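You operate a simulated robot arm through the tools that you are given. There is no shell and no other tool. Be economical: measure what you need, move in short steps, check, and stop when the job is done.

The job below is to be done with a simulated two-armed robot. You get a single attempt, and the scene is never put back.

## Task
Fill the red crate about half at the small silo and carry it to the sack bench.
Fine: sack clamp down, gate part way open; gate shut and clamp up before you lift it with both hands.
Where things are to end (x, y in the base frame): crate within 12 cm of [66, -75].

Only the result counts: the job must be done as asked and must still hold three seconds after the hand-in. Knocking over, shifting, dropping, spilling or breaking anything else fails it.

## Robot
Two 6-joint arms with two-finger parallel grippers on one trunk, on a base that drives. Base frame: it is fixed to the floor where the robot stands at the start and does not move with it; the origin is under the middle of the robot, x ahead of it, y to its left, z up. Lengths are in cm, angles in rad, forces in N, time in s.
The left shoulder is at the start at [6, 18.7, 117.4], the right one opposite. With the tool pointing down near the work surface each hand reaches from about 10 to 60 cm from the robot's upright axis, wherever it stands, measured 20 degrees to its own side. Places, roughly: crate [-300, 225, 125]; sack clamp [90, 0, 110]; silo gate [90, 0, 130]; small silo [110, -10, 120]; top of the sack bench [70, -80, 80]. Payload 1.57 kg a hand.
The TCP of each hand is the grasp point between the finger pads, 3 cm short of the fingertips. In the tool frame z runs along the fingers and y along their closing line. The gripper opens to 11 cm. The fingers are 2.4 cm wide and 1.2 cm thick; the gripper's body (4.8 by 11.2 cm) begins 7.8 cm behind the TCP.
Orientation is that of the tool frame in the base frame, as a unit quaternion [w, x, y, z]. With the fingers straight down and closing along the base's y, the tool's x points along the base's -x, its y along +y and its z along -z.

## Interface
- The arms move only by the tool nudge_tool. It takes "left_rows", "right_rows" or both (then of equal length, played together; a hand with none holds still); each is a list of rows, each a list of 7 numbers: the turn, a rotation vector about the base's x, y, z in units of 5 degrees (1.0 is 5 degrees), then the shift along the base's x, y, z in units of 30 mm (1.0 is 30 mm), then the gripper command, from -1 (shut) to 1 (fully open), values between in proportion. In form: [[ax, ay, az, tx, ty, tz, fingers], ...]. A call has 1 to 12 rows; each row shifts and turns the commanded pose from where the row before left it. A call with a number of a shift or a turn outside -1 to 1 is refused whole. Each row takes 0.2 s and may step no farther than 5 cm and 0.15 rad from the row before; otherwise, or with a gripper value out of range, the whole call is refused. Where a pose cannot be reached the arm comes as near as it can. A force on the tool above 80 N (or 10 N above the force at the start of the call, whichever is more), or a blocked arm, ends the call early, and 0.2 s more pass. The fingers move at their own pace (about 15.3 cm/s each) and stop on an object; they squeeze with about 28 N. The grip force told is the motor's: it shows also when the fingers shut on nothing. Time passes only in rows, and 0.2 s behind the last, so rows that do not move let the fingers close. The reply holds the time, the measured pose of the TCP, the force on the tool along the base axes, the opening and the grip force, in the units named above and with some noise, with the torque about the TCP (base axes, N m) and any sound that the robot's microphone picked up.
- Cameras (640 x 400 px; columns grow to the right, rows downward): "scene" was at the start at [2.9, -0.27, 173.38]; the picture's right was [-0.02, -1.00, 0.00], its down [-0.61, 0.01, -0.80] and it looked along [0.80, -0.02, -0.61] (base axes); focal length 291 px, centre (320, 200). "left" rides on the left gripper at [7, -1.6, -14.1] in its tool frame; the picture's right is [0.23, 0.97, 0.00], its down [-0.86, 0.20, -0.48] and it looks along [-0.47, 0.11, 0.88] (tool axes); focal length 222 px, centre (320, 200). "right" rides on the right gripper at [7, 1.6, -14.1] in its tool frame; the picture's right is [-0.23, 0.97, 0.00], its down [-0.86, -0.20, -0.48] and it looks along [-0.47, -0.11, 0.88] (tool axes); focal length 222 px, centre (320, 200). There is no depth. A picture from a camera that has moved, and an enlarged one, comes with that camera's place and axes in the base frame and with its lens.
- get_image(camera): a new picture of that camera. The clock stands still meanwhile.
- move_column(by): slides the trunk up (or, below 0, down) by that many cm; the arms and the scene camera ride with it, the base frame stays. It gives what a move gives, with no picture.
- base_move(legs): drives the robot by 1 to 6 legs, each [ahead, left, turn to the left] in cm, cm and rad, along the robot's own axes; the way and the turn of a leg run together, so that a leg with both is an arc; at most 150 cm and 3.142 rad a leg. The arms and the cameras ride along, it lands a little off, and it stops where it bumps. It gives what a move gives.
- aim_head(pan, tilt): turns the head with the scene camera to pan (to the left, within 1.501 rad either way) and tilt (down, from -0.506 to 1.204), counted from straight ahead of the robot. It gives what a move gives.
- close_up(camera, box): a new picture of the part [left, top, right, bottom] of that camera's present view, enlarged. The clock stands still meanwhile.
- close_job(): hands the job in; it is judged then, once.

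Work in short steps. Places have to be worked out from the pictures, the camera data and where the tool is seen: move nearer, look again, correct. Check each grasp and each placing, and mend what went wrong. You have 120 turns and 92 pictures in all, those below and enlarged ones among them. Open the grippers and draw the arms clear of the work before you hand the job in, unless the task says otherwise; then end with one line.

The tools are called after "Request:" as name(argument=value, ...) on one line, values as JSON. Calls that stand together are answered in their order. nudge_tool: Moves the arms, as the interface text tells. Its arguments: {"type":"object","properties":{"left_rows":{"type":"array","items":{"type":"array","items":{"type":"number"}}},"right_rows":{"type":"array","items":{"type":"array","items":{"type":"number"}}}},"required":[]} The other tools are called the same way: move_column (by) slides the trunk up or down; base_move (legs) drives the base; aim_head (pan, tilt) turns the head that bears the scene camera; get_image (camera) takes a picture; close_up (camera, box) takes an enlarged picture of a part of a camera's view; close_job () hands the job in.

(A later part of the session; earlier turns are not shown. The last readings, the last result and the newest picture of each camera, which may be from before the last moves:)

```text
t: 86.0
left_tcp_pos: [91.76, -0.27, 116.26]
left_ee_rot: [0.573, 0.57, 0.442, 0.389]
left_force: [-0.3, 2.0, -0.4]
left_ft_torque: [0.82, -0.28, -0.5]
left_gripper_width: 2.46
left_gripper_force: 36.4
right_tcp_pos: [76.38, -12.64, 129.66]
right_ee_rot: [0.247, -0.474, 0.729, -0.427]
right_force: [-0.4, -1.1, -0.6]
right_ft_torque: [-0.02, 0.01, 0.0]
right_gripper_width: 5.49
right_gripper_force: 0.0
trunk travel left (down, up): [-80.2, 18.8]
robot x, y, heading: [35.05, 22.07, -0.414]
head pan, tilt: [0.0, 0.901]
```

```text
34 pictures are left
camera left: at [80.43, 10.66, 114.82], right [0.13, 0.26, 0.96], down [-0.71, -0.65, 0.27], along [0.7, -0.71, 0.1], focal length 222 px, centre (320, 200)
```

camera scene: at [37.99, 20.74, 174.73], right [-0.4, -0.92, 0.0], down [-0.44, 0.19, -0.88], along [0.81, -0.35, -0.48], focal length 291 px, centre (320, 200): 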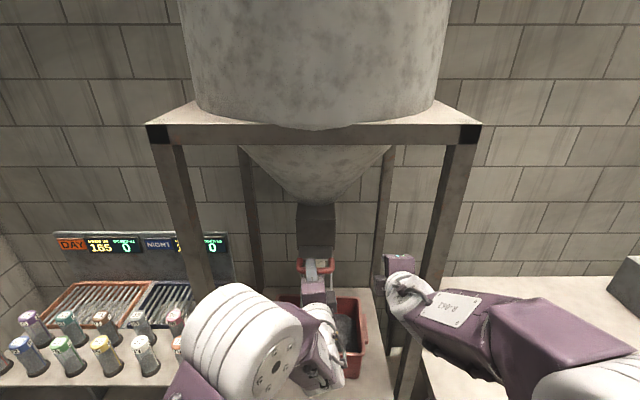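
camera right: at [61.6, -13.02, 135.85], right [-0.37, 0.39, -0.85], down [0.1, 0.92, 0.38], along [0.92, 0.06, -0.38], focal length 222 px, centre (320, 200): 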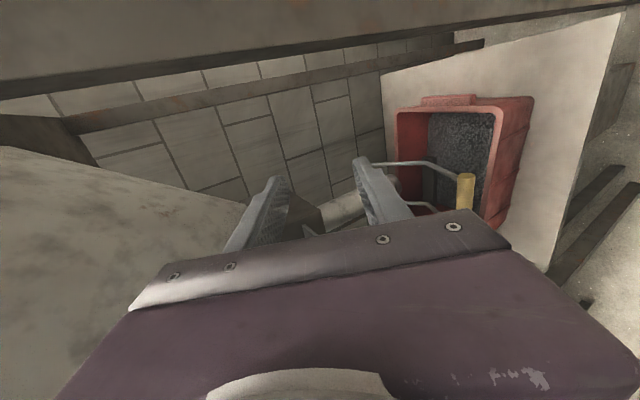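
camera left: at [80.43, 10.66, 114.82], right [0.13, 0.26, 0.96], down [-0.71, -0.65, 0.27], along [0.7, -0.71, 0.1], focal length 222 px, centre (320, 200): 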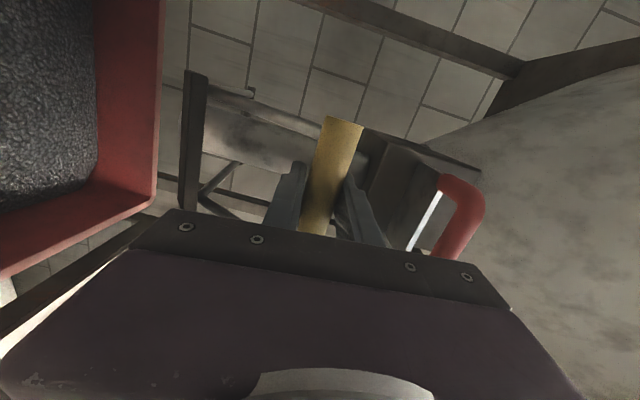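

Nearly home. I raise it the last cm until it meets the stop, then release and back off.

Request:
nudge_tool(left_rows=[[0, 0, 0, 0.13, -0.06, 0.25, -1], [0, 0, 0, 0.13, -0.06, 0.25, -1], [0, 0, 0, 0, 0, 0, -1]])

Request:
nudge_tool(left_rows=[[0, 0, 0, 0, 0, 0, 0], [0, 0, 0, 0, 0, 0, 0], [0, 0, 0, -0.8, 0.35, 0, 0], [0, 0, 0, -0.8, 0.35, 0, 0], [0, 0, 0, -0.8, 0.35, 0, 0], [0, 0, 0, -0.8, 0.35, 0, 0], [0, 0, 0, 0, 0, 0, 0]])

Request:
get_image(camera="left")

```text
t: 86.8
left_tcp_pos: [92.34, -0.5, 117.05]
left_ee_rot: [0.566, 0.578, 0.443, 0.386]
left_force: [-26.7, 9.3, -37.7]
left_ft_torque: [0.83, -0.46, 0.2]
left_gripper_width: 2.5
left_gripper_force: 36.4
right_tcp_pos: [76.15, -12.59, 129.6]
right_ee_rot: [0.248, -0.473, 0.729, -0.428]
right_force: [-0.5, -0.4, -0.8]
right_ft_torque: [0.04, 0.04, 0.0]
right_gripper_width: 5.49
right_gripper_force: 0.1
trunk travel left (down, up): [-80.2, 18.8]
robot x, y, heading: [35.14, 21.58, -0.406]
head pan, tilt: [0.0, 0.901]
```

```text
t: 88.4
left_tcp_pos: [83.1, 3.43, 117.77]
left_ee_rot: [0.573, 0.572, 0.441, 0.388]
left_force: [-0.3, -1.1, -0.2]
left_ft_torque: [0.0, 0.06, -0.03]
left_gripper_width: 5.5
left_gripper_force: 0.0
right_tcp_pos: [76.45, -12.63, 129.53]
right_ee_rot: [0.246, -0.474, 0.73, -0.427]
right_force: [0.2, -0.2, 0.3]
right_ft_torque: [-0.02, 0.02, 0.0]
right_gripper_width: 5.5
right_gripper_force: 0.1
trunk travel left (down, up): [-80.2, 18.8]
robot x, y, heading: [34.74, 21.79, -0.41]
head pan, tilt: [0.0, 0.901]
```

```text
33 pictures are left
camera left: at [71.52, 14.42, 116.33], right [0.13, 0.26, 0.96], down [-0.71, -0.65, 0.27], along [0.7, -0.71, 0.1], focal length 222 px, centre (320, 200)
```

left: 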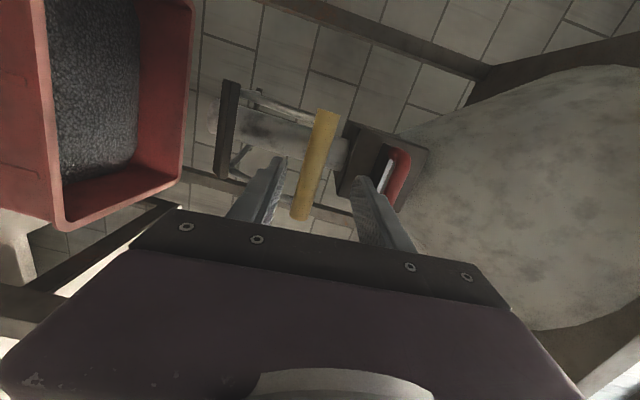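

Clamp up at its stop (≈117). Next the two-hand lift: crate centre is about 64 cm ahead, 1.5 cm left of my axis, side walls at ±14 cm. I back off 20 cm and turn both hands to point down, closing sideways.

Request:
base_move(legs=[[-20, 0, 0]])

Request:
nudge_tool(left_rows=[[-0.397, 0.965, 0.709, 0.1, 0.231, 0, 0.3], [-0.397, 0.965, 0.709, 0.1, 0.231, 0, 0.3], [-0.397, 0.965, 0.709, 0.1, 0.231, 0, 0.3], [-0.397, 0.965, 0.709, 0.1, 0.231, 0, 0.3], [-0.397, 0.965, 0.709, 0.1, 0.231, 0, 0.3], [-0.397, 0.965, 0.709, 0.1, 0.231, 0, 0.3], [-0.397, 0.965, 0.709, 0.1, 0.231, 0, 0.3], [-0.397, 0.965, 0.709, 0.1, 0.231, 0, 0.3], [-0.397, 0.965, 0.709, 0.1, 0.231, 0, 0.3]], right_rows=[[0.687, 0.227, -0.899, 0, 0, -0.22, 0.3], [0.687, 0.227, -0.899, 0, 0, -0.22, 0.3], [0.687, 0.227, -0.899, 0, 0, -0.22, 0.3], [0.687, 0.227, -0.899, 0, 0, -0.22, 0.3], [0.687, 0.227, -0.899, 0, 0, -0.22, 0.3], [0.687, 0.227, -0.899, 0, 0, -0.22, 0.3], [0.687, 0.227, -0.899, 0, 0, -0.22, 0.3], [0.687, 0.227, -0.899, 0, 0, -0.22, 0.3], [0.687, 0.227, -0.899, 0, 0, -0.22, 0.3]])

Request:
nudge_tool(left_rows=[[-0.397, 0.965, 0.709, 0.1, 0.231, 0, 0.3], [-0.397, 0.965, 0.709, 0.1, 0.231, 0, 0.3], [-0.397, 0.965, 0.709, 0.1, 0.231, 0, 0.3], [-0.397, 0.965, 0.709, 0.1, 0.231, 0, 0.3], [-0.397, 0.965, 0.709, 0.1, 0.231, 0, 0.3], [-0.397, 0.965, 0.709, 0.1, 0.231, 0, 0.3], [-0.397, 0.965, 0.709, 0.1, 0.231, 0, 0.3], [-0.397, 0.965, 0.709, 0.1, 0.231, 0, 0.3], [-0.397, 0.965, 0.709, 0.1, 0.231, 0, 0.3], [0, 0, 0, 0, 0, 0, 0.3]], right_rows=[[0.687, 0.227, -0.899, 0, 0, -0.22, 0.3], [0.687, 0.227, -0.899, 0, 0, -0.22, 0.3], [0.687, 0.227, -0.899, 0, 0, -0.22, 0.3], [0.687, 0.227, -0.899, 0, 0, -0.22, 0.3], [0.687, 0.227, -0.899, 0, 0, -0.22, 0.3], [0.687, 0.227, -0.899, 0, 0, -0.22, 0.3], [0.687, 0.227, -0.899, 0, 0, -0.22, 0.3], [0.687, 0.227, -0.899, 0, 0, -0.22, 0.3], [0.687, 0.227, -0.899, 0, 0, -0.22, 0.3], [0, 0, 0, 0, 0, 0, 0.3]])

Request:
aim_head(pan=0.0, tilt=0.7)

Request:
get_image(camera="scene")

```text
t: 90.0
left_tcp_pos: [64.86, 11.28, 117.55]
left_ee_rot: [0.572, 0.573, 0.441, 0.387]
left_force: [0.2, 0.1, -0.2]
left_ft_torque: [0.04, -0.01, 0.02]
left_gripper_width: 5.5
left_gripper_force: 0.0
right_tcp_pos: [58.14, -5.02, 129.44]
right_ee_rot: [0.245, -0.471, 0.732, -0.427]
right_force: [1.6, -0.2, -0.3]
right_ft_torque: [0.01, -0.01, -0.01]
right_gripper_width: 5.51
right_gripper_force: 0.1
trunk travel left (down, up): [-80.2, 18.8]
robot x, y, heading: [17.02, 29.98, -0.411]
head pan, tilt: [0.0, 0.901]
```

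```text
t: 92.0
left_tcp_pos: [67.27, 17.4, 117.68]
left_ee_rot: [0.325, 0.441, 0.808, 0.219]
left_force: [0.2, 0.0, 0.3]
left_ft_torque: [-0.03, -0.03, -0.04]
left_gripper_width: 7.12
left_gripper_force: 0.1
right_tcp_pos: [57.88, -4.73, 123.71]
right_ee_rot: [0.135, -0.147, 0.951, -0.237]
right_force: [-0.4, -0.8, 0.4]
right_ft_torque: [-0.03, -0.01, -0.02]
right_gripper_width: 7.14
right_gripper_force: 0.0
trunk travel left (down, up): [-80.2, 18.8]
robot x, y, heading: [16.82, 30.16, -0.418]
head pan, tilt: [0.0, 0.901]
```

```text
t: 94.2
left_tcp_pos: [69.97, 23.77, 117.8]
left_ee_rot: [0.001, 0.203, 0.979, -0.002]
left_force: [0.0, 0.1, -0.6]
left_ft_torque: [0.01, -0.03, 0.01]
left_gripper_width: 7.16
left_gripper_force: 0.1
right_tcp_pos: [57.98, -4.88, 117.77]
right_ee_rot: [-0.004, 0.207, 0.978, 0.001]
right_force: [0.3, -0.2, 0.0]
right_ft_torque: [-0.01, 0.01, -0.01]
right_gripper_width: 7.15
right_gripper_force: 0.1
trunk travel left (down, up): [-80.2, 18.8]
robot x, y, heading: [17.01, 30.08, -0.412]
head pan, tilt: [0.0, 0.901]
```

```text
t: 94.9
left_tcp_pos: [70.08, 23.66, 117.89]
left_ee_rot: [0.001, 0.204, 0.979, -0.001]
left_force: [0.3, 0.4, 0.0]
left_ft_torque: [0.02, 0.02, 0.0]
left_gripper_width: 7.13
left_gripper_force: 0.1
right_tcp_pos: [57.95, -4.87, 117.74]
right_ee_rot: [-0.004, 0.207, 0.978, 0.001]
right_force: [-0.2, 0.0, 0.1]
right_ft_torque: [0.0, -0.04, -0.01]
right_gripper_width: 7.17
right_gripper_force: 0.0
trunk travel left (down, up): [-80.2, 18.8]
robot x, y, heading: [16.58, 29.8, -0.413]
head pan, tilt: [0.0, 0.7]
```

```text
32 pictures are left
camera scene: at [19.27, 28.78, 172.95], right [-0.4, -0.92, 0.0], down [-0.59, 0.26, -0.76], along [0.7, -0.31, -0.64], focal length 291 px, centre (320, 200)
```

scene: 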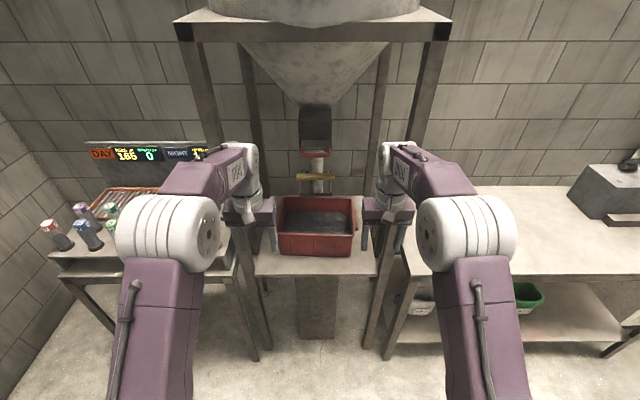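

Both hands point down, symmetric at ±15.5 cm. I enlarge the crate to fix its place before approaching.

Request:
close_up(camera="scene", box=[240, 140, 400, 270])

```text
3.08 times, centred on (320, 205) of scene
camera zoom: at [19.27, 28.78, 172.95], right [-0.4, -0.92, 0.0], down [-0.59, 0.26, -0.76], along [0.7, -0.31, -0.64], focal length 896 px, centre (320, 185)
```

zoom: 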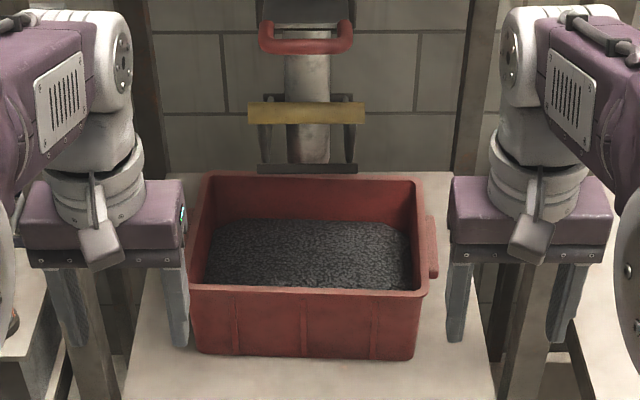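

Crate centre ≈83 cm ahead, lateral +1.1, rim half-width 14, rim z≈98.4. I drive 26 cm forward with the hands above rim height.

Request:
base_move(legs=[[26, 0, 0]])

Request:
aim_head(pan=0.0, tilt=0.95)

Request:
get_image(camera="scene")

Request:
get_image(camera="left")

Request:
get_image(camera="right")

```text
t: 96.8
left_tcp_pos: [93.37, 13.37, 117.84]
left_ee_rot: [0.001, 0.204, 0.979, -0.001]
left_force: [-0.3, 0.4, 0.4]
left_ft_torque: [-0.03, -0.01, 0.02]
left_gripper_width: 7.17
left_gripper_force: 0.0
right_tcp_pos: [81.2, -15.16, 117.82]
right_ee_rot: [-0.002, 0.209, 0.978, 0.002]
right_force: [0.0, -0.3, -0.4]
right_ft_torque: [-0.02, 0.0, -0.04]
right_gripper_width: 7.14
right_gripper_force: 0.0
trunk travel left (down, up): [-80.2, 18.8]
robot x, y, heading: [39.96, 19.56, -0.412]
head pan, tilt: [0.0, 0.7]
```

```text
t: 97.5
left_tcp_pos: [93.52, 13.36, 117.73]
left_ee_rot: [0.0, 0.205, 0.979, -0.002]
left_force: [-0.4, -0.3, 0.1]
left_ft_torque: [0.01, -0.01, -0.01]
left_gripper_width: 7.13
left_gripper_force: 0.0
right_tcp_pos: [81.31, -15.21, 117.69]
right_ee_rot: [-0.005, 0.208, 0.978, 0.001]
right_force: [0.1, -0.1, 0.2]
right_ft_torque: [0.01, 0.03, 0.01]
right_gripper_width: 7.14
right_gripper_force: 0.1
trunk travel left (down, up): [-80.2, 18.8]
robot x, y, heading: [40.47, 19.63, -0.41]
head pan, tilt: [0.0, 0.949]
```

```text
30 pictures are left
camera scene: at [41.69, 18.96, 170.98], right [-0.4, -0.92, 0.0], down [-0.74, 0.33, -0.58], along [0.53, -0.23, -0.81], focal length 291 px, centre (320, 200)
```

scene: 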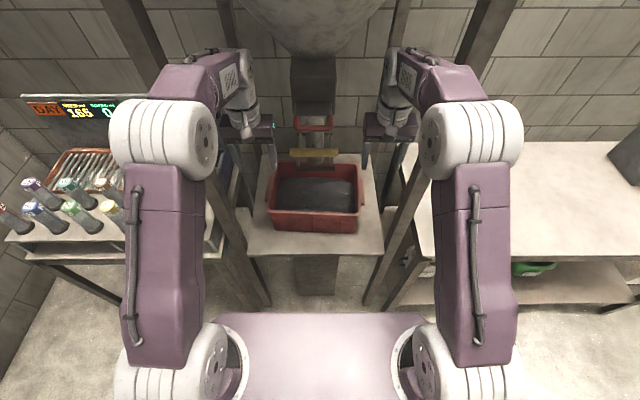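

```text
29 pictures are left
camera left: at [86.45, 14.7, 131.92], right [0.18, 0.98, 0.0], down [0.86, -0.16, 0.48], along [0.47, -0.09, -0.88], focal length 222 px, centre (320, 200)
```

left: 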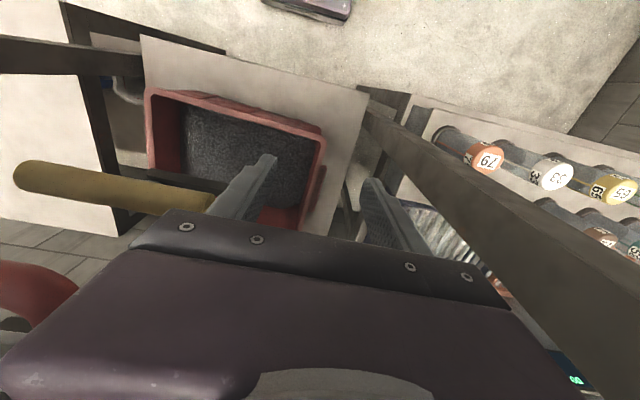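

```text
28 pictures are left
camera right: at [75.74, -10.96, 131.91], right [0.6, 0.8, 0.0], down [0.7, -0.53, 0.47], along [0.38, -0.28, -0.88], focal length 222 px, centre (320, 200)
```

right: 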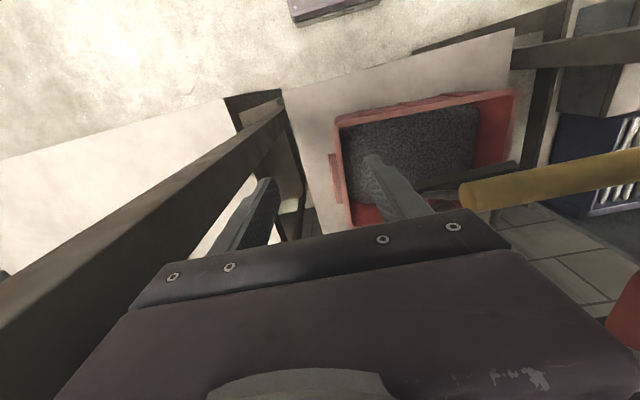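

Views agree: crate centre is 57 cm ahead; left wall with handle spans lateral 14.5–16.5, right wall -13 to -14.5. I drive 2.5 cm further and then place the hands over the walls.

Request:
base_move(legs=[[2.5, 0, 0]])

```text
t: 98.3
left_tcp_pos: [95.16, 12.61, 118.16]
left_ee_rot: [0.005, 0.203, 0.979, -0.002]
left_force: [-1.2, 0.3, -0.1]
left_ft_torque: [0.0, -0.1, 0.0]
left_gripper_width: 7.17
left_gripper_force: 0.0
right_tcp_pos: [83.12, -16.01, 118.08]
right_ee_rot: [0.0, 0.208, 0.978, 0.001]
right_force: [-0.2, 1.1, -0.3]
right_ft_torque: [-0.05, -0.06, 0.0]
right_gripper_width: 7.14
right_gripper_force: 0.1
trunk travel left (down, up): [-80.2, 18.8]
robot x, y, heading: [42.58, 18.49, -0.412]
head pan, tilt: [0.0, 0.949]
```

I shift to above the walls and descend to z≈106, then check with both hand cameras.

Request:
nudge_tool(left_rows=[[0, 0, 0, 0.42, -0.16, -0.4, 0.3], [0, 0, 0, 0.42, -0.16, -0.6, 0.3], [0, 0, 0, 0.42, -0.15, -0.8, 0.3], [0, 0, 0, 0, 0, -0.8, 0.3], [0, 0, 0, 0, 0, -0.8, 0.3], [0, 0, 0, 0, 0, -0.6, 0.3], [0, 0, 0, 0, 0, 0, 0.3]], right_rows=[[0, 0, 0, 0.48, 0.05, -0.4, 0.3], [0, 0, 0, 0.48, 0.05, -0.6, 0.3], [0, 0, 0, 0.48, 0.04, -0.8, 0.3], [0, 0, 0, 0, 0, -0.8, 0.3], [0, 0, 0, 0, 0, -0.8, 0.3], [0, 0, 0, 0, 0, -0.6, 0.3], [0, 0, 0, 0, 0, 0, 0.3]])

Request:
get_image(camera="left")

Request:
get_image(camera="right")

```text
t: 99.9
left_tcp_pos: [99.46, 11.0, 105.71]
left_ee_rot: [0.0, 0.203, 0.979, -0.003]
left_force: [-0.6, 0.1, -0.5]
left_ft_torque: [-0.05, -0.03, 0.04]
left_gripper_width: 7.17
left_gripper_force: 0.1
right_tcp_pos: [87.9, -15.79, 105.88]
right_ee_rot: [-0.003, 0.209, 0.978, 0.001]
right_force: [0.4, 0.5, -0.1]
right_ft_torque: [0.0, -0.01, -0.03]
right_gripper_width: 7.17
right_gripper_force: 0.0
trunk travel left (down, up): [-80.2, 18.8]
robot x, y, heading: [42.54, 18.71, -0.415]
head pan, tilt: [0.0, 0.949]
```

```text
27 pictures are left
camera left: at [92.38, 12.29, 119.94], right [0.18, 0.98, 0.0], down [0.86, -0.16, 0.48], along [0.47, -0.09, -0.88], focal length 222 px, centre (320, 200)
```

left: 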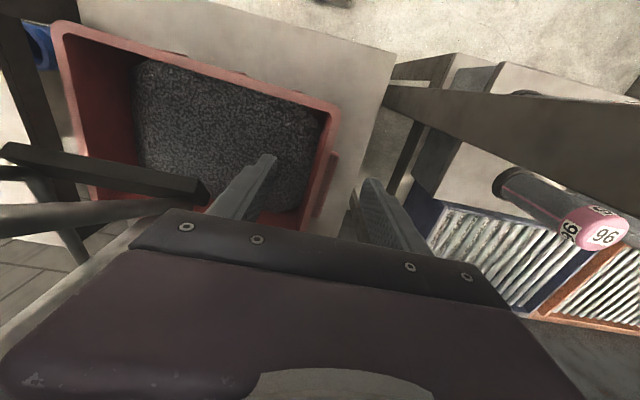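

```text
26 pictures are left
camera right: at [82.21, -11.54, 120.0], right [0.6, 0.8, 0.0], down [0.7, -0.53, 0.47], along [0.38, -0.28, -0.88], focal length 222 px, centre (320, 200)
```

right: 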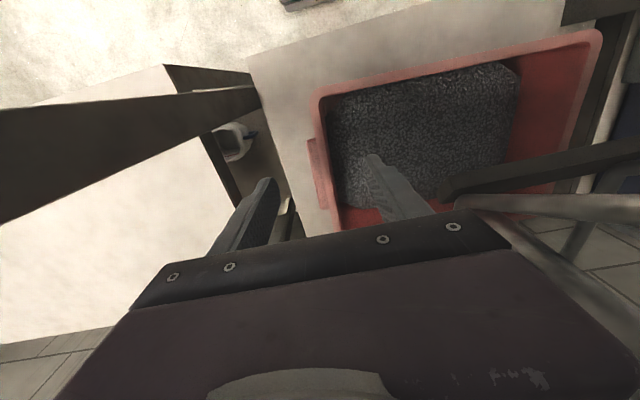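

Both walls lie between the open fingers. I shift 1.8 cm forward to the handle middles and descend to z≈97, not touching the grain.

Request:
nudge_tool(left_rows=[[0, 0, 0, 0.35, -0.06, 0, 0.3], [0, 0, 0, 0.25, -0.05, -0.5, 0.3], [0, 0, 0, 0, 0, -0.8, 0.3], [0, 0, 0, 0, 0, -0.8, 0.3], [0, 0, 0, 0, 0, -0.8, 0.3], [0, 0, 0, 0, 0, 0, 0.3]], right_rows=[[0, 0, 0, 0.3, -0.13, 0, 0.3], [0, 0, 0, 0.25, -0.11, -0.5, 0.3], [0, 0, 0, 0, 0, -0.8, 0.3], [0, 0, 0, 0, 0, -0.8, 0.3], [0, 0, 0, 0, 0, -0.8, 0.3], [0, 0, 0, 0, 0, 0, 0.3]])

Request:
get_image(camera="left")

Request:
get_image(camera="right")

```text
t: 101.3
left_tcp_pos: [101.26, 10.84, 97.23]
left_ee_rot: [0.002, 0.204, 0.979, -0.002]
left_force: [-0.6, 0.5, 0.4]
left_ft_torque: [-0.02, -0.02, 0.01]
left_gripper_width: 7.14
left_gripper_force: 0.1
right_tcp_pos: [89.42, -16.72, 97.08]
right_ee_rot: [-0.002, 0.207, 0.978, 0.002]
right_force: [-0.1, -0.5, 0.6]
right_ft_torque: [0.03, -0.02, 0.02]
right_gripper_width: 7.14
right_gripper_force: 0.1
trunk travel left (down, up): [-80.2, 18.8]
robot x, y, heading: [42.53, 18.67, -0.413]
head pan, tilt: [0.0, 0.949]
```

```text
25 pictures are left
camera left: at [94.13, 12.23, 111.31], right [0.18, 0.98, 0.0], down [0.86, -0.16, 0.48], along [0.47, -0.09, -0.88], focal length 222 px, centre (320, 200)
```

left: 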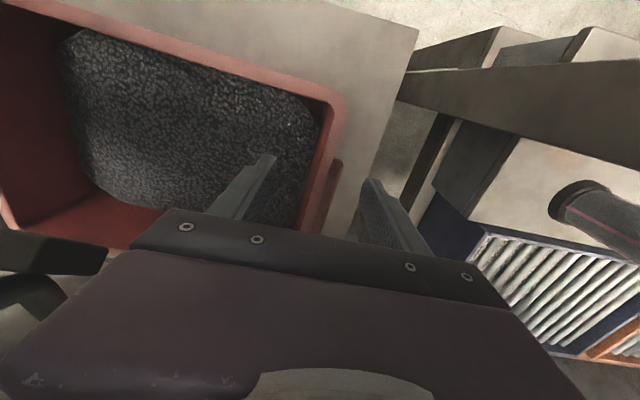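

```text
24 pictures are left
camera right: at [83.82, -12.38, 111.22], right [0.6, 0.8, 0.0], down [0.7, -0.53, 0.47], along [0.38, -0.29, -0.88], focal length 222 px, centre (320, 200)
```

right: 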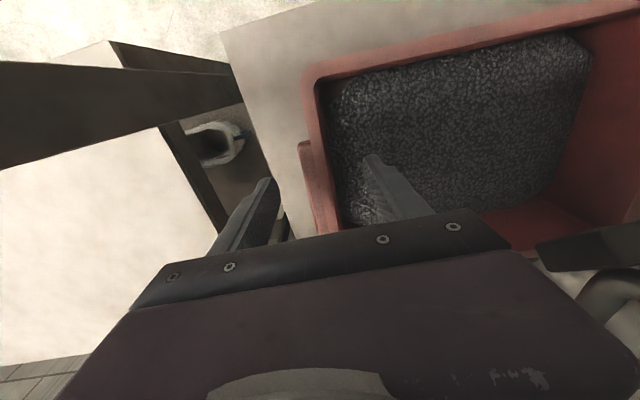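

Walls and handles lie between the pads on both sides, tips clear of the grain. I close both grippers together.

Request:
nudge_tool(left_rows=[[0, 0, 0, 0, 0, 0, -0.2], [0, 0, 0, 0, 0, 0, -0.5], [0, 0, 0, 0, 0, 0, -1], [0, 0, 0, 0, 0, 0, -1], [0, 0, 0, 0, 0, 0, -1]], right_rows=[[0, 0, 0, 0, 0, 0, -0.2], [0, 0, 0, 0, 0, 0, -0.5], [0, 0, 0, 0, 0, 0, -1], [0, 0, 0, 0, 0, 0, -1], [0, 0, 0, 0, 0, 0, -1]])

Request:
get_image(camera="left")

Request:
get_image(camera="right")

```text
t: 102.5
left_tcp_pos: [101.28, 10.83, 97.07]
left_ee_rot: [0.0, 0.203, 0.979, -0.002]
left_force: [-0.3, 0.2, 0.1]
left_ft_torque: [0.0, 0.01, 0.01]
left_gripper_width: 0.0
left_gripper_force: 21.9
right_tcp_pos: [89.6, -16.73, 97.13]
right_ee_rot: [-0.004, 0.208, 0.978, 0.002]
right_force: [0.2, 0.7, 0.0]
right_ft_torque: [-0.02, 0.01, 0.0]
right_gripper_width: 0.02
right_gripper_force: 20.5
trunk travel left (down, up): [-80.2, 18.8]
robot x, y, heading: [42.01, 18.11, -0.413]
head pan, tilt: [0.0, 0.949]
```

```text
23 pictures are left
camera left: at [94.17, 12.22, 111.31], right [0.18, 0.98, 0.0], down [0.86, -0.16, 0.48], along [0.47, -0.09, -0.88], focal length 222 px, centre (320, 200)
```

left: 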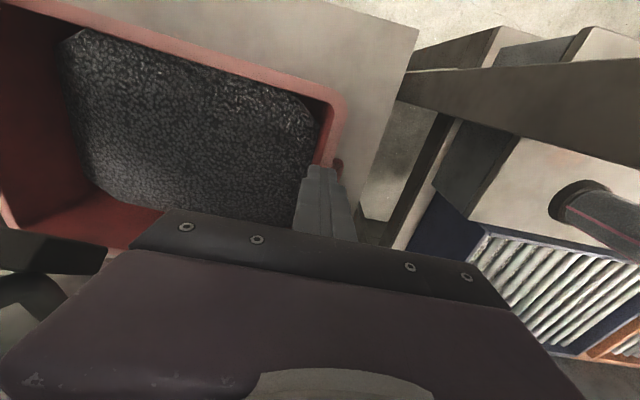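

```text
22 pictures are left
camera right: at [83.86, -12.39, 111.23], right [0.6, 0.8, 0.0], down [0.7, -0.53, 0.47], along [0.38, -0.28, -0.88], focal length 222 px, centre (320, 200)
```

right: 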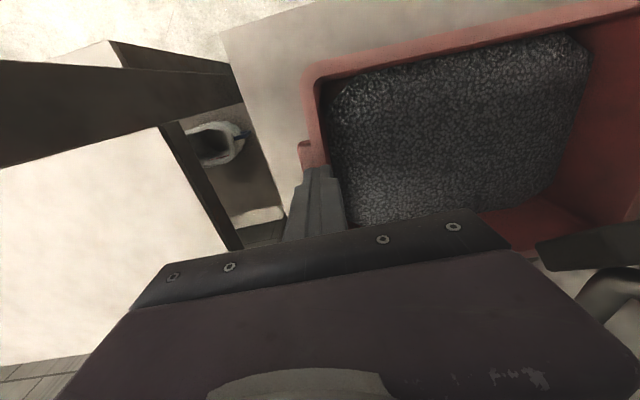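

Both grippers closed on nothing: the rim is lower than I judged, below the tips (z≈94). I look at tips versus rim from the head camera before correcting.

Request:
close_up(camera="scene", box=[230, 90, 410, 240])

```text
2.67 times, centred on (320, 165) of scene
camera zoom: at [43.83, 18.02, 170.98], right [-0.4, -0.92, 0.0], down [-0.74, 0.33, -0.58], along [0.53, -0.23, -0.81], focal length 776 px, centre (320, 293)
```

zoom: 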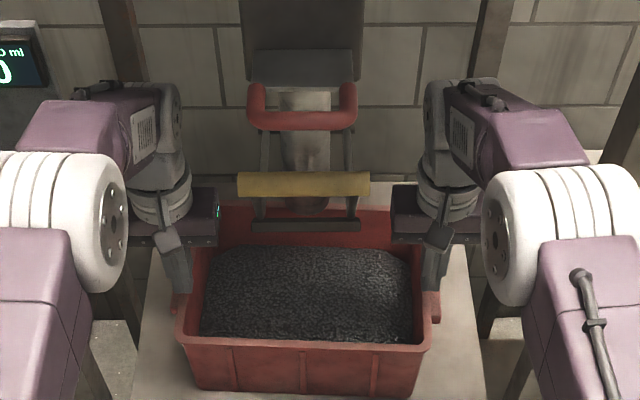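

Calibrating with the tips and both cameras, the rim is at z≈92.8 and the table ≈79.4. That affects my level estimate too, so I take one sharp look at the inside wall before grasping.

Request:
close_up(camera="scene", box=[290, 160, 400, 240])

```text
5.00 times, centred on (345, 200) of scene
camera zoom: at [43.83, 18.02, 170.98], right [-0.4, -0.92, 0.0], down [-0.74, 0.33, -0.58], along [0.53, -0.23, -0.81], focal length 1456 px, centre (195, 200)
```

zoom: 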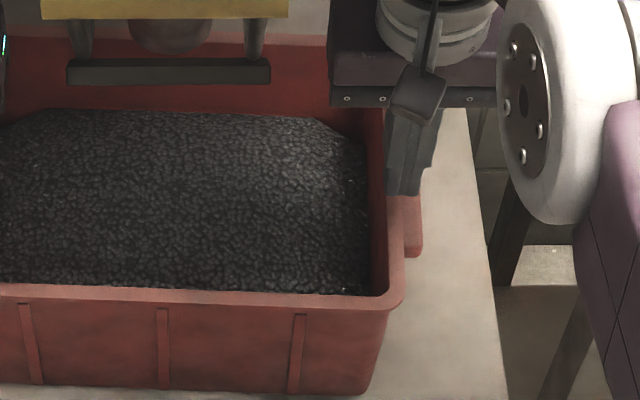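

With consistent scaling the grain stands ≈7 cm in a ≈13.9 cm deep crate: half full. The lateral hand places are right; I raise and open, drive 3.8 cm forward so the hands meet the handle middles, then go lower.

Request:
nudge_tool(left_rows=[[0, 0, 0, 0, 0, 0.7, 0.3], [0, 0, 0, 0, 0, 0.6, 0.3], [0, 0, 0, 0, 0, 0, 0.3]], right_rows=[[0, 0, 0, 0, 0, 0.7, 0.3], [0, 0, 0, 0, 0, 0.6, 0.3], [0, 0, 0, 0, 0, 0, 0.3]])

Request:
base_move(legs=[[3.8, 0, 0]])

Request:
close_up(camera="scene", box=[230, 90, 410, 240])

```text
t: 103.3
left_tcp_pos: [101.51, 10.79, 100.94]
left_ee_rot: [-0.001, 0.204, 0.979, -0.002]
left_force: [0.1, 0.1, -0.9]
left_ft_torque: [-0.02, -0.03, 0.0]
left_gripper_width: 7.12
left_gripper_force: 0.1
right_tcp_pos: [89.67, -16.58, 101.06]
right_ee_rot: [-0.004, 0.208, 0.978, 0.002]
right_force: [0.5, 0.2, 0.3]
right_ft_torque: [0.0, 0.01, -0.02]
right_gripper_width: 7.12
right_gripper_force: 0.1
trunk travel left (down, up): [-80.2, 18.8]
robot x, y, heading: [42.63, 18.57, -0.41]
head pan, tilt: [0.0, 0.949]
```

```text
t: 104.2
left_tcp_pos: [104.33, 9.41, 101.34]
left_ee_rot: [0.004, 0.205, 0.979, -0.003]
left_force: [-0.2, 0.9, 0.7]
left_ft_torque: [-0.03, -0.06, 0.01]
left_gripper_width: 7.17
left_gripper_force: 0.0
right_tcp_pos: [92.45, -17.79, 101.5]
right_ee_rot: [0.0, 0.209, 0.978, 0.001]
right_force: [-0.4, 1.0, 0.6]
right_ft_torque: [-0.05, -0.05, -0.01]
right_gripper_width: 7.15
right_gripper_force: 0.0
trunk travel left (down, up): [-80.2, 18.8]
robot x, y, heading: [46.26, 16.92, -0.415]
head pan, tilt: [0.0, 0.949]
```

```text
2.67 times, centred on (320, 165) of scene
camera zoom: at [46.38, 16.9, 170.99], right [-0.4, -0.92, 0.0], down [-0.74, 0.33, -0.59], along [0.54, -0.24, -0.81], focal length 776 px, centre (320, 293)
```

zoom: 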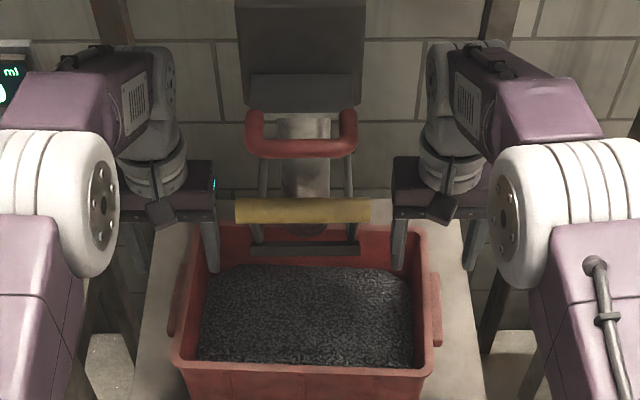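

Handle middles are now at the hands' forward place. I shift the left hand 1 cm outward and descend both to z≈91.3 (tips ≈88.3, grain ≈86).

Request:
nudge_tool(left_rows=[[0, 0, 0, 0.13, 0.3, 0, 0.3], [0, 0, 0, 0, 0, -0.7, 0.3], [0, 0, 0, 0, 0, -0.7, 0.3], [0, 0, 0, 0, 0, -0.7, 0.3], [0, 0, 0, 0, 0, -0.7, 0.3], [0, 0, 0, 0, 0, -0.45, 0.3], [0, 0, 0, 0, 0, 0, 0.3]], right_rows=[[0, 0, 0, 0, 0, 0, 0.3], [0, 0, 0, 0, 0, -0.7, 0.3], [0, 0, 0, 0, 0, -0.7, 0.3], [0, 0, 0, 0, 0, -0.7, 0.3], [0, 0, 0, 0, 0, -0.7, 0.3], [0, 0, 0, 0, 0, -0.45, 0.3], [0, 0, 0, 0, 0, 0, 0.3]])

Request:
close_up(camera="scene", box=[230, 90, 410, 240])

```text
t: 105.8
left_tcp_pos: [104.99, 10.09, 91.23]
left_ee_rot: [0.002, 0.205, 0.979, -0.002]
left_force: [-0.5, 0.7, 0.8]
left_ft_torque: [-0.03, -0.01, -0.03]
left_gripper_width: 7.14
left_gripper_force: 0.0
right_tcp_pos: [93.06, -18.06, 91.32]
right_ee_rot: [-0.004, 0.207, 0.978, 0.002]
right_force: [-0.6, -0.8, -0.5]
right_ft_torque: [0.04, 0.0, -0.02]
right_gripper_width: 7.18
right_gripper_force: 0.1
trunk travel left (down, up): [-80.2, 18.8]
robot x, y, heading: [45.78, 17.46, -0.412]
head pan, tilt: [0.0, 0.949]
```

```text
2.67 times, centred on (320, 165) of scene
camera zoom: at [47.2, 16.55, 170.98], right [-0.4, -0.92, 0.0], down [-0.74, 0.33, -0.58], along [0.53, -0.23, -0.81], focal length 776 px, centre (320, 293)
```

zoom: 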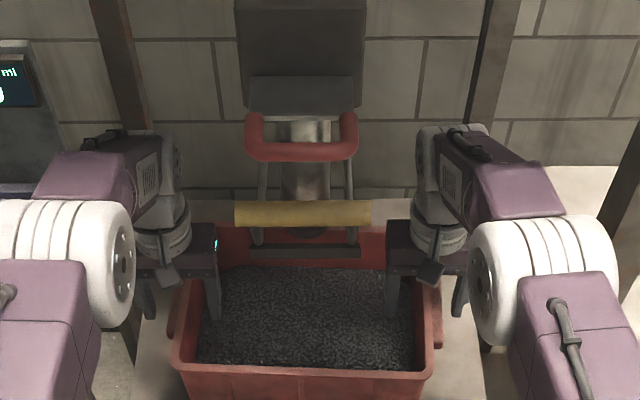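

The inner fingers are inside and the outer ones outside both walls. I close together.

Request:
nudge_tool(left_rows=[[0, 0, 0, 0, 0, 0, 0], [0, 0, 0, 0, 0, 0, -0.3], [0, 0, 0, 0, 0, 0, -0.6], [0, 0, 0, 0, 0, 0, -1], [0, 0, 0, 0, 0, 0, -1], [0, 0, 0, 0, 0, 0, -1]], right_rows=[[0, 0, 0, 0, 0, 0, 0], [0, 0, 0, 0, 0, 0, -0.3], [0, 0, 0, 0, 0, 0, -0.6], [0, 0, 0, 0, 0, 0, -1], [0, 0, 0, 0, 0, 0, -1], [0, 0, 0, 0, 0, 0, -1]])

```text
t: 107.2
left_tcp_pos: [105.25, 10.54, 91.22]
left_ee_rot: [0.002, 0.205, 0.979, 0.003]
left_force: [16.1, 41.1, 1.5]
left_ft_torque: [0.62, -0.16, -0.7]
left_gripper_width: 2.9
left_gripper_force: 27.5
right_tcp_pos: [92.88, -18.61, 91.3]
right_ee_rot: [-0.004, 0.208, 0.978, -0.002]
right_force: [-17.7, -44.4, -0.5]
right_ft_torque: [-0.61, 0.33, -0.69]
right_gripper_width: 2.83
right_gripper_force: 28.2
trunk travel left (down, up): [-80.2, 18.8]
robot x, y, heading: [45.81, 17.07, -0.415]
head pan, tilt: [0.0, 0.949]
```

Both hold 2.9 cm of wall and handle, but pull outward at 42 N against each other; I relax each hand 0.55 cm outward, then lift 1 cm to test.

Request:
nudge_tool(left_rows=[[0, 0, 0, 0.037, 0.085, 0, -1], [0, 0, 0, 0.037, 0.085, 0, -1], [0, 0, 0, 0, 0, 0, -1], [0, 0, 0, 0, 0, 0.17, -1], [0, 0, 0, 0, 0, 0.17, -1], [0, 0, 0, 0, 0, 0, -1]], right_rows=[[0, 0, 0, -0.037, -0.085, 0, -1], [0, 0, 0, -0.037, -0.085, 0, -1], [0, 0, 0, 0, 0, 0, -1], [0, 0, 0, 0, 0, 0.17, -1], [0, 0, 0, 0, 0, 0.17, -1], [0, 0, 0, 0, 0, 0, -1]])

Request:
close_up(camera="scene", box=[230, 90, 410, 260])

```text
t: 108.6
left_tcp_pos: [105.41, 10.55, 92.12]
left_ee_rot: [-0.003, 0.205, 0.979, -0.002]
left_force: [-4.4, 2.3, -12.2]
left_ft_torque: [0.06, 0.58, -0.82]
left_gripper_width: 2.83
left_gripper_force: 27.7
right_tcp_pos: [93.02, -18.58, 92.18]
right_ee_rot: [-0.004, 0.209, 0.978, 0.003]
right_force: [5.0, -2.1, -10.9]
right_ft_torque: [0.12, -0.63, -0.85]
right_gripper_width: 2.83
right_gripper_force: 28.2
trunk travel left (down, up): [-80.2, 18.8]
robot x, y, heading: [45.56, 17.35, -0.421]
head pan, tilt: [0.0, 0.949]
```

```text
2.35 times, centred on (320, 175) of scene
camera zoom: at [47.7, 16.33, 170.96], right [-0.4, -0.92, 0.0], down [-0.75, 0.33, -0.58], along [0.53, -0.23, -0.81], focal length 685 px, centre (320, 259)
```

zoom: 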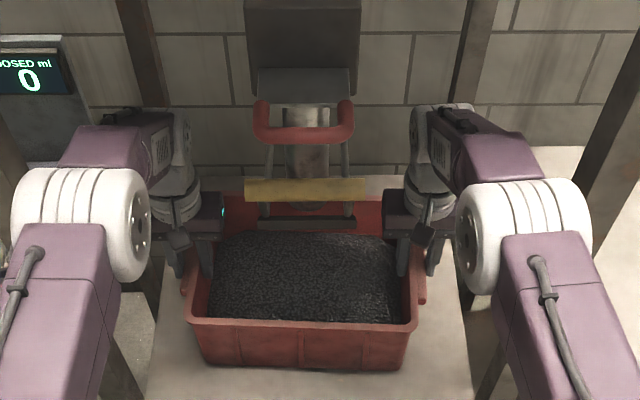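

Weight ≈23 N shared evenly, no slip. I lift another 1.5 cm and check it stays below the clamp frame.

Request:
nudge_tool(left_rows=[[0, 0, 0, 0, 0, 0.25, -1], [0, 0, 0, 0, 0, 0.25, -1], [0, 0, 0, 0, 0, 0, -1]], right_rows=[[0, 0, 0, 0, 0, 0.25, -1], [0, 0, 0, 0, 0, 0.25, -1], [0, 0, 0, 0, 0, 0, -1]])

Request:
get_image(camera="right")

```text
t: 109.4
left_tcp_pos: [105.53, 10.5, 93.49]
left_ee_rot: [-0.002, 0.204, 0.979, -0.003]
left_force: [-9.2, -8.4, -11.0]
left_ft_torque: [-0.33, 0.68, -0.82]
left_gripper_width: 2.87
left_gripper_force: 28.1
right_tcp_pos: [93.17, -18.43, 93.66]
right_ee_rot: [-0.005, 0.208, 0.978, 0.003]
right_force: [8.7, 7.2, -11.7]
right_ft_torque: [0.27, -0.57, -0.77]
right_gripper_width: 2.8
right_gripper_force: 28.3
trunk travel left (down, up): [-80.2, 18.8]
robot x, y, heading: [45.82, 16.87, -0.413]
head pan, tilt: [0.0, 0.949]
```

```text
16 pictures are left
camera right: at [87.42, -14.29, 107.89], right [0.6, 0.8, 0.0], down [0.7, -0.53, 0.47], along [0.37, -0.28, -0.88], focal length 222 px, centre (320, 200)
```

right: 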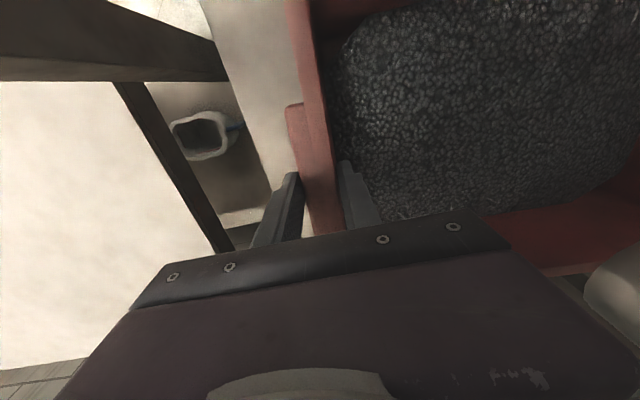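

Firm hold on both sides, load steady. I back straight out 40 cm (crate passes under the clamp frame), then check.

Request:
base_move(legs=[[-20, 0, 0], [-20, 0, 0]])

Request:
move_column(by=6)

Request:
get_image(camera="scene")

```text
t: 112.2
left_tcp_pos: [69.6, 26.35, 93.41]
left_ee_rot: [-0.002, 0.204, 0.979, -0.003]
left_force: [-13.5, -20.5, -11.8]
left_ft_torque: [-0.74, 0.47, -0.71]
left_gripper_width: 2.83
left_gripper_force: 28.3
right_tcp_pos: [57.09, -2.77, 93.48]
right_ee_rot: [-0.005, 0.209, 0.978, 0.003]
right_force: [12.9, 20.4, -11.9]
right_ft_torque: [0.78, -0.38, -0.74]
right_gripper_width: 2.81
right_gripper_force: 27.7
trunk travel left (down, up): [-80.2, 18.8]
robot x, y, heading: [9.73, 32.95, -0.417]
head pan, tilt: [0.0, 0.949]
```

```text
t: 113.2
left_tcp_pos: [69.43, 26.45, 99.47]
left_ee_rot: [-0.003, 0.206, 0.979, -0.002]
left_force: [-4.1, 0.1, -11.0]
left_ft_torque: [-0.1, 0.54, -0.76]
left_gripper_width: 2.83
left_gripper_force: 28.2
right_tcp_pos: [56.91, -2.68, 99.9]
right_ee_rot: [-0.004, 0.21, 0.978, 0.004]
right_force: [6.8, -0.8, -11.4]
right_ft_torque: [0.16, -0.46, -0.79]
right_gripper_width: 2.81
right_gripper_force: 28.0
trunk travel left (down, up): [-86.2, 12.8]
robot x, y, heading: [9.88, 33.26, -0.419]
head pan, tilt: [0.0, 0.949]
```

```text
15 pictures are left
camera scene: at [11.64, 32.27, 176.96], right [-0.4, -0.91, 0.0], down [-0.75, 0.33, -0.58], along [0.53, -0.23, -0.82], focal length 291 px, centre (320, 200)
```

scene: 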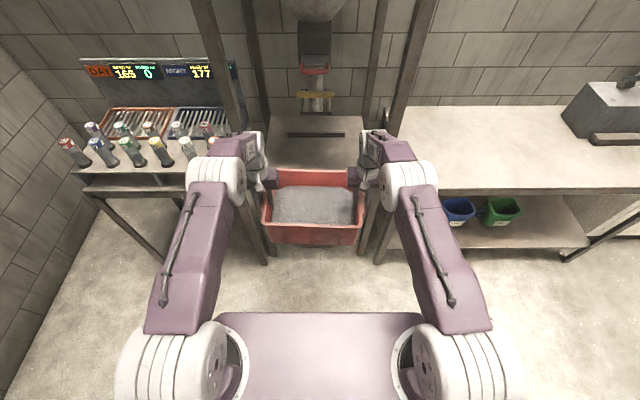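

Crate well clear and level. I back 8 cm more for clearance from the bench edge and slide right 78 cm.

Request:
base_move(legs=[[-8, 0, 0], [0, -40, 0], [0, -38, 0]])

Request:
get_image(camera="scene")

```text
t: 118.4
left_tcp_pos: [30.34, -41.6, 99.44]
left_ee_rot: [-0.001, 0.202, 0.979, -0.003]
left_force: [-6.1, -2.8, -11.4]
left_ft_torque: [-0.29, 0.38, -0.71]
left_gripper_width: 2.83
left_gripper_force: 28.1
right_tcp_pos: [17.91, -70.92, 99.8]
right_ee_rot: [-0.004, 0.207, 0.978, 0.003]
right_force: [5.9, 3.1, -11.1]
right_ft_torque: [0.35, -0.32, -0.71]
right_gripper_width: 2.82
right_gripper_force: 28.2
trunk travel left (down, up): [-86.2, 12.8]
robot x, y, heading: [-29.16, -35.47, -0.411]
head pan, tilt: [0.0, 0.949]
```

```text
14 pictures are left
camera scene: at [-27.56, -36.02, 176.97], right [-0.4, -0.92, 0.0], down [-0.75, 0.32, -0.58], along [0.53, -0.23, -0.81], focal length 291 px, centre (320, 200)
```

scene: 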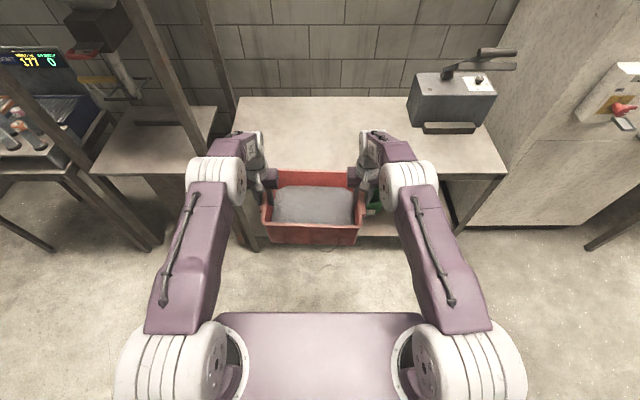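

Crate centre is at (24, -56); it needs 47.5 cm forward to reach (67.5, -75.6). The bench is clear there; the sealer is well to the right. I drive in.

Request:
base_move(legs=[[27, 0, 0], [20, 0, 0]])

Request:
get_image(camera="scene")

```text
t: 121.5
left_tcp_pos: [72.76, -60.51, 99.7]
left_ee_rot: [0.0, 0.202, 0.979, -0.003]
left_force: [-4.7, 0.1, -10.6]
left_ft_torque: [-0.3, 0.2, -0.67]
left_gripper_width: 2.82
left_gripper_force: 28.2
right_tcp_pos: [60.46, -89.51, 99.86]
right_ee_rot: [-0.002, 0.207, 0.978, 0.003]
right_force: [4.1, -1.0, -11.7]
right_ft_torque: [0.26, -0.11, -0.67]
right_gripper_width: 2.82
right_gripper_force: 28.1
trunk travel left (down, up): [-86.2, 12.8]
robot x, y, heading: [13.19, -54.07, -0.414]
head pan, tilt: [0.0, 0.949]
```

```text
13 pictures are left
camera scene: at [14.68, -54.69, 176.98], right [-0.4, -0.92, 0.0], down [-0.74, 0.33, -0.58], along [0.53, -0.23, -0.81], focal length 291 px, centre (320, 200)
```

scene: 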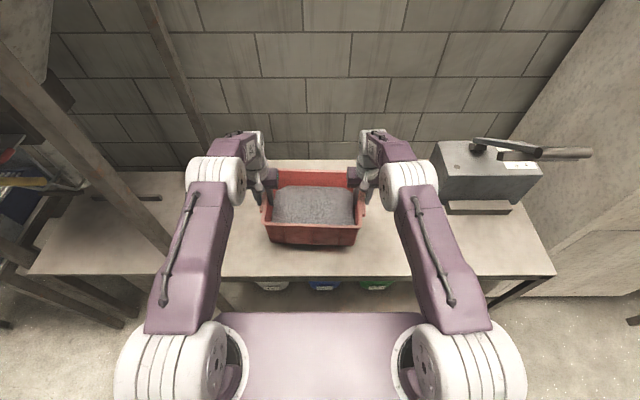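

Crate centre at (66.6, -75.0), over the bench with ≈8 cm to the front edge. I lower the trunk 5 cm, then the last part by small arm steps.

Request:
move_column(by=-5)

Request:
nudge_tool(left_rows=[[0, 0, 0, 0, 0, -0.2, -1], [0, 0, 0, 0, 0, -0.2, -1], [0, 0, 0, 0, 0, -0.2, -1], [0, 0, 0, 0, 0, 0, -1]], right_rows=[[0, 0, 0, 0, 0, -0.2, -1], [0, 0, 0, 0, 0, -0.2, -1], [0, 0, 0, 0, 0, -0.2, -1], [0, 0, 0, 0, 0, 0, -1]])

```text
t: 122.4
left_tcp_pos: [73.07, -60.49, 94.48]
left_ee_rot: [-0.002, 0.202, 0.979, -0.002]
left_force: [-4.7, 2.0, -11.8]
left_ft_torque: [-0.15, 0.44, -0.79]
left_gripper_width: 2.88
left_gripper_force: 28.0
right_tcp_pos: [60.75, -89.65, 94.7]
right_ee_rot: [-0.004, 0.208, 0.978, 0.003]
right_force: [4.7, -2.8, -12.0]
right_ft_torque: [0.1, -0.38, -0.74]
right_gripper_width: 2.79
right_gripper_force: 28.2
trunk travel left (down, up): [-81.2, 17.8]
robot x, y, heading: [13.29, -54.2, -0.417]
head pan, tilt: [0.0, 0.949]
```

```text
t: 123.4
left_tcp_pos: [73.05, -60.45, 93.29]
left_ee_rot: [0.004, 0.203, 0.979, -0.003]
left_force: [8.2, 2.2, 15.3]
left_ft_torque: [0.16, 0.48, -0.7]
left_gripper_width: 2.82
left_gripper_force: 27.9
right_tcp_pos: [60.82, -89.67, 93.48]
right_ee_rot: [0.0, 0.208, 0.978, 0.002]
right_force: [8.1, -9.0, 21.3]
right_ft_torque: [0.11, -0.15, -0.67]
right_gripper_width: 2.79
right_gripper_force: 27.5
trunk travel left (down, up): [-81.2, 17.8]
robot x, y, heading: [13.61, -54.45, -0.417]
head pan, tilt: [0.0, 0.949]
```

The crate is down on the bench (upward force 15–21 N). I ease up 0.4 cm to relax, then open the grippers a little on each side.

Request:
nudge_tool(left_rows=[[0, 0, 0, 0, 0, 0.13, -1], [0, 0, 0, 0, 0, 0, -1], [0, 0, 0, 0, 0, 0, -0.2], [0, 0, 0, 0, 0, 0, 0.1], [0, 0, 0, 0, 0, 0, 0.2], [0, 0, 0, 0, 0, 0, 0.2]], right_rows=[[0, 0, 0, 0, 0, 0.13, -1], [0, 0, 0, 0, 0, 0, -1], [0, 0, 0, 0, 0, 0, -0.2], [0, 0, 0, 0, 0, 0, 0.1], [0, 0, 0, 0, 0, 0, 0.2], [0, 0, 0, 0, 0, 0, 0.2]])

Request:
nudge_tool(left_rows=[[0, 0, 0, 0, 0, 0.5, 0.2], [0, 0, 0, 0, 0, 1, 0.2], [0, 0, 0, 0, 0, 1, 0.2], [0, 0, 0, 0, 0, 1, 0.2], [0, 0, 0, 0, 0, 1, 0.2], [0, 0, 0, 0, 0, 0, 0.2]], right_rows=[[0, 0, 0, 0, 0, 0.5, 0.2], [0, 0, 0, 0, 0, 1, 0.2], [0, 0, 0, 0, 0, 1, 0.2], [0, 0, 0, 0, 0, 1, 0.2], [0, 0, 0, 0, 0, 1, 0.2], [0, 0, 0, 0, 0, 0, 0.2]])

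Request:
get_image(camera="scene")

```text
t: 124.8
left_tcp_pos: [72.98, -60.41, 93.44]
left_ee_rot: [0.001, 0.203, 0.979, -0.003]
left_force: [0.7, -0.5, -0.7]
left_ft_torque: [0.02, 0.02, 0.05]
left_gripper_width: 6.62
left_gripper_force: 0.1
right_tcp_pos: [60.56, -89.55, 93.36]
right_ee_rot: [-0.004, 0.208, 0.978, 0.003]
right_force: [0.5, 0.4, 0.6]
right_ft_torque: [-0.03, 0.02, -0.01]
right_gripper_width: 6.6
right_gripper_force: 0.1
trunk travel left (down, up): [-81.2, 17.8]
robot x, y, heading: [13.7, -54.29, -0.416]
head pan, tilt: [0.0, 0.949]
```

```text
t: 126.2
left_tcp_pos: [72.84, -60.46, 106.91]
left_ee_rot: [-0.001, 0.203, 0.979, -0.002]
left_force: [-1.1, -0.7, 0.0]
left_ft_torque: [0.0, 0.01, -0.03]
left_gripper_width: 6.58
left_gripper_force: 0.1
right_tcp_pos: [60.36, -89.74, 107.04]
right_ee_rot: [-0.004, 0.209, 0.978, 0.004]
right_force: [-0.1, -0.1, 0.3]
right_ft_torque: [0.01, 0.02, 0.0]
right_gripper_width: 6.6
right_gripper_force: 0.1
trunk travel left (down, up): [-81.2, 17.8]
robot x, y, heading: [13.5, -54.06, -0.414]
head pan, tilt: [0.0, 0.949]
```

```text
12 pictures are left
camera scene: at [14.86, -54.79, 171.98], right [-0.4, -0.92, 0.0], down [-0.75, 0.33, -0.58], along [0.53, -0.23, -0.81], focal length 291 px, centre (320, 200)
```

scene: 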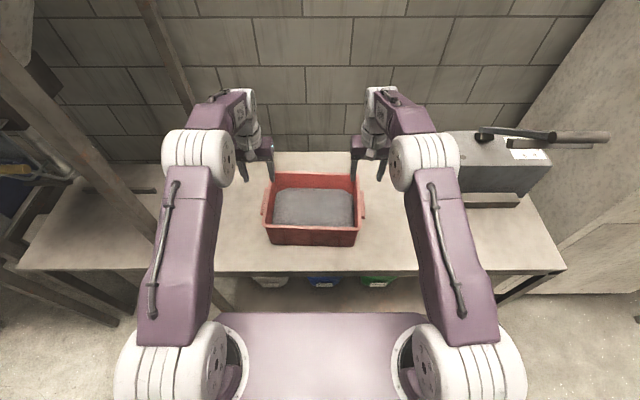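

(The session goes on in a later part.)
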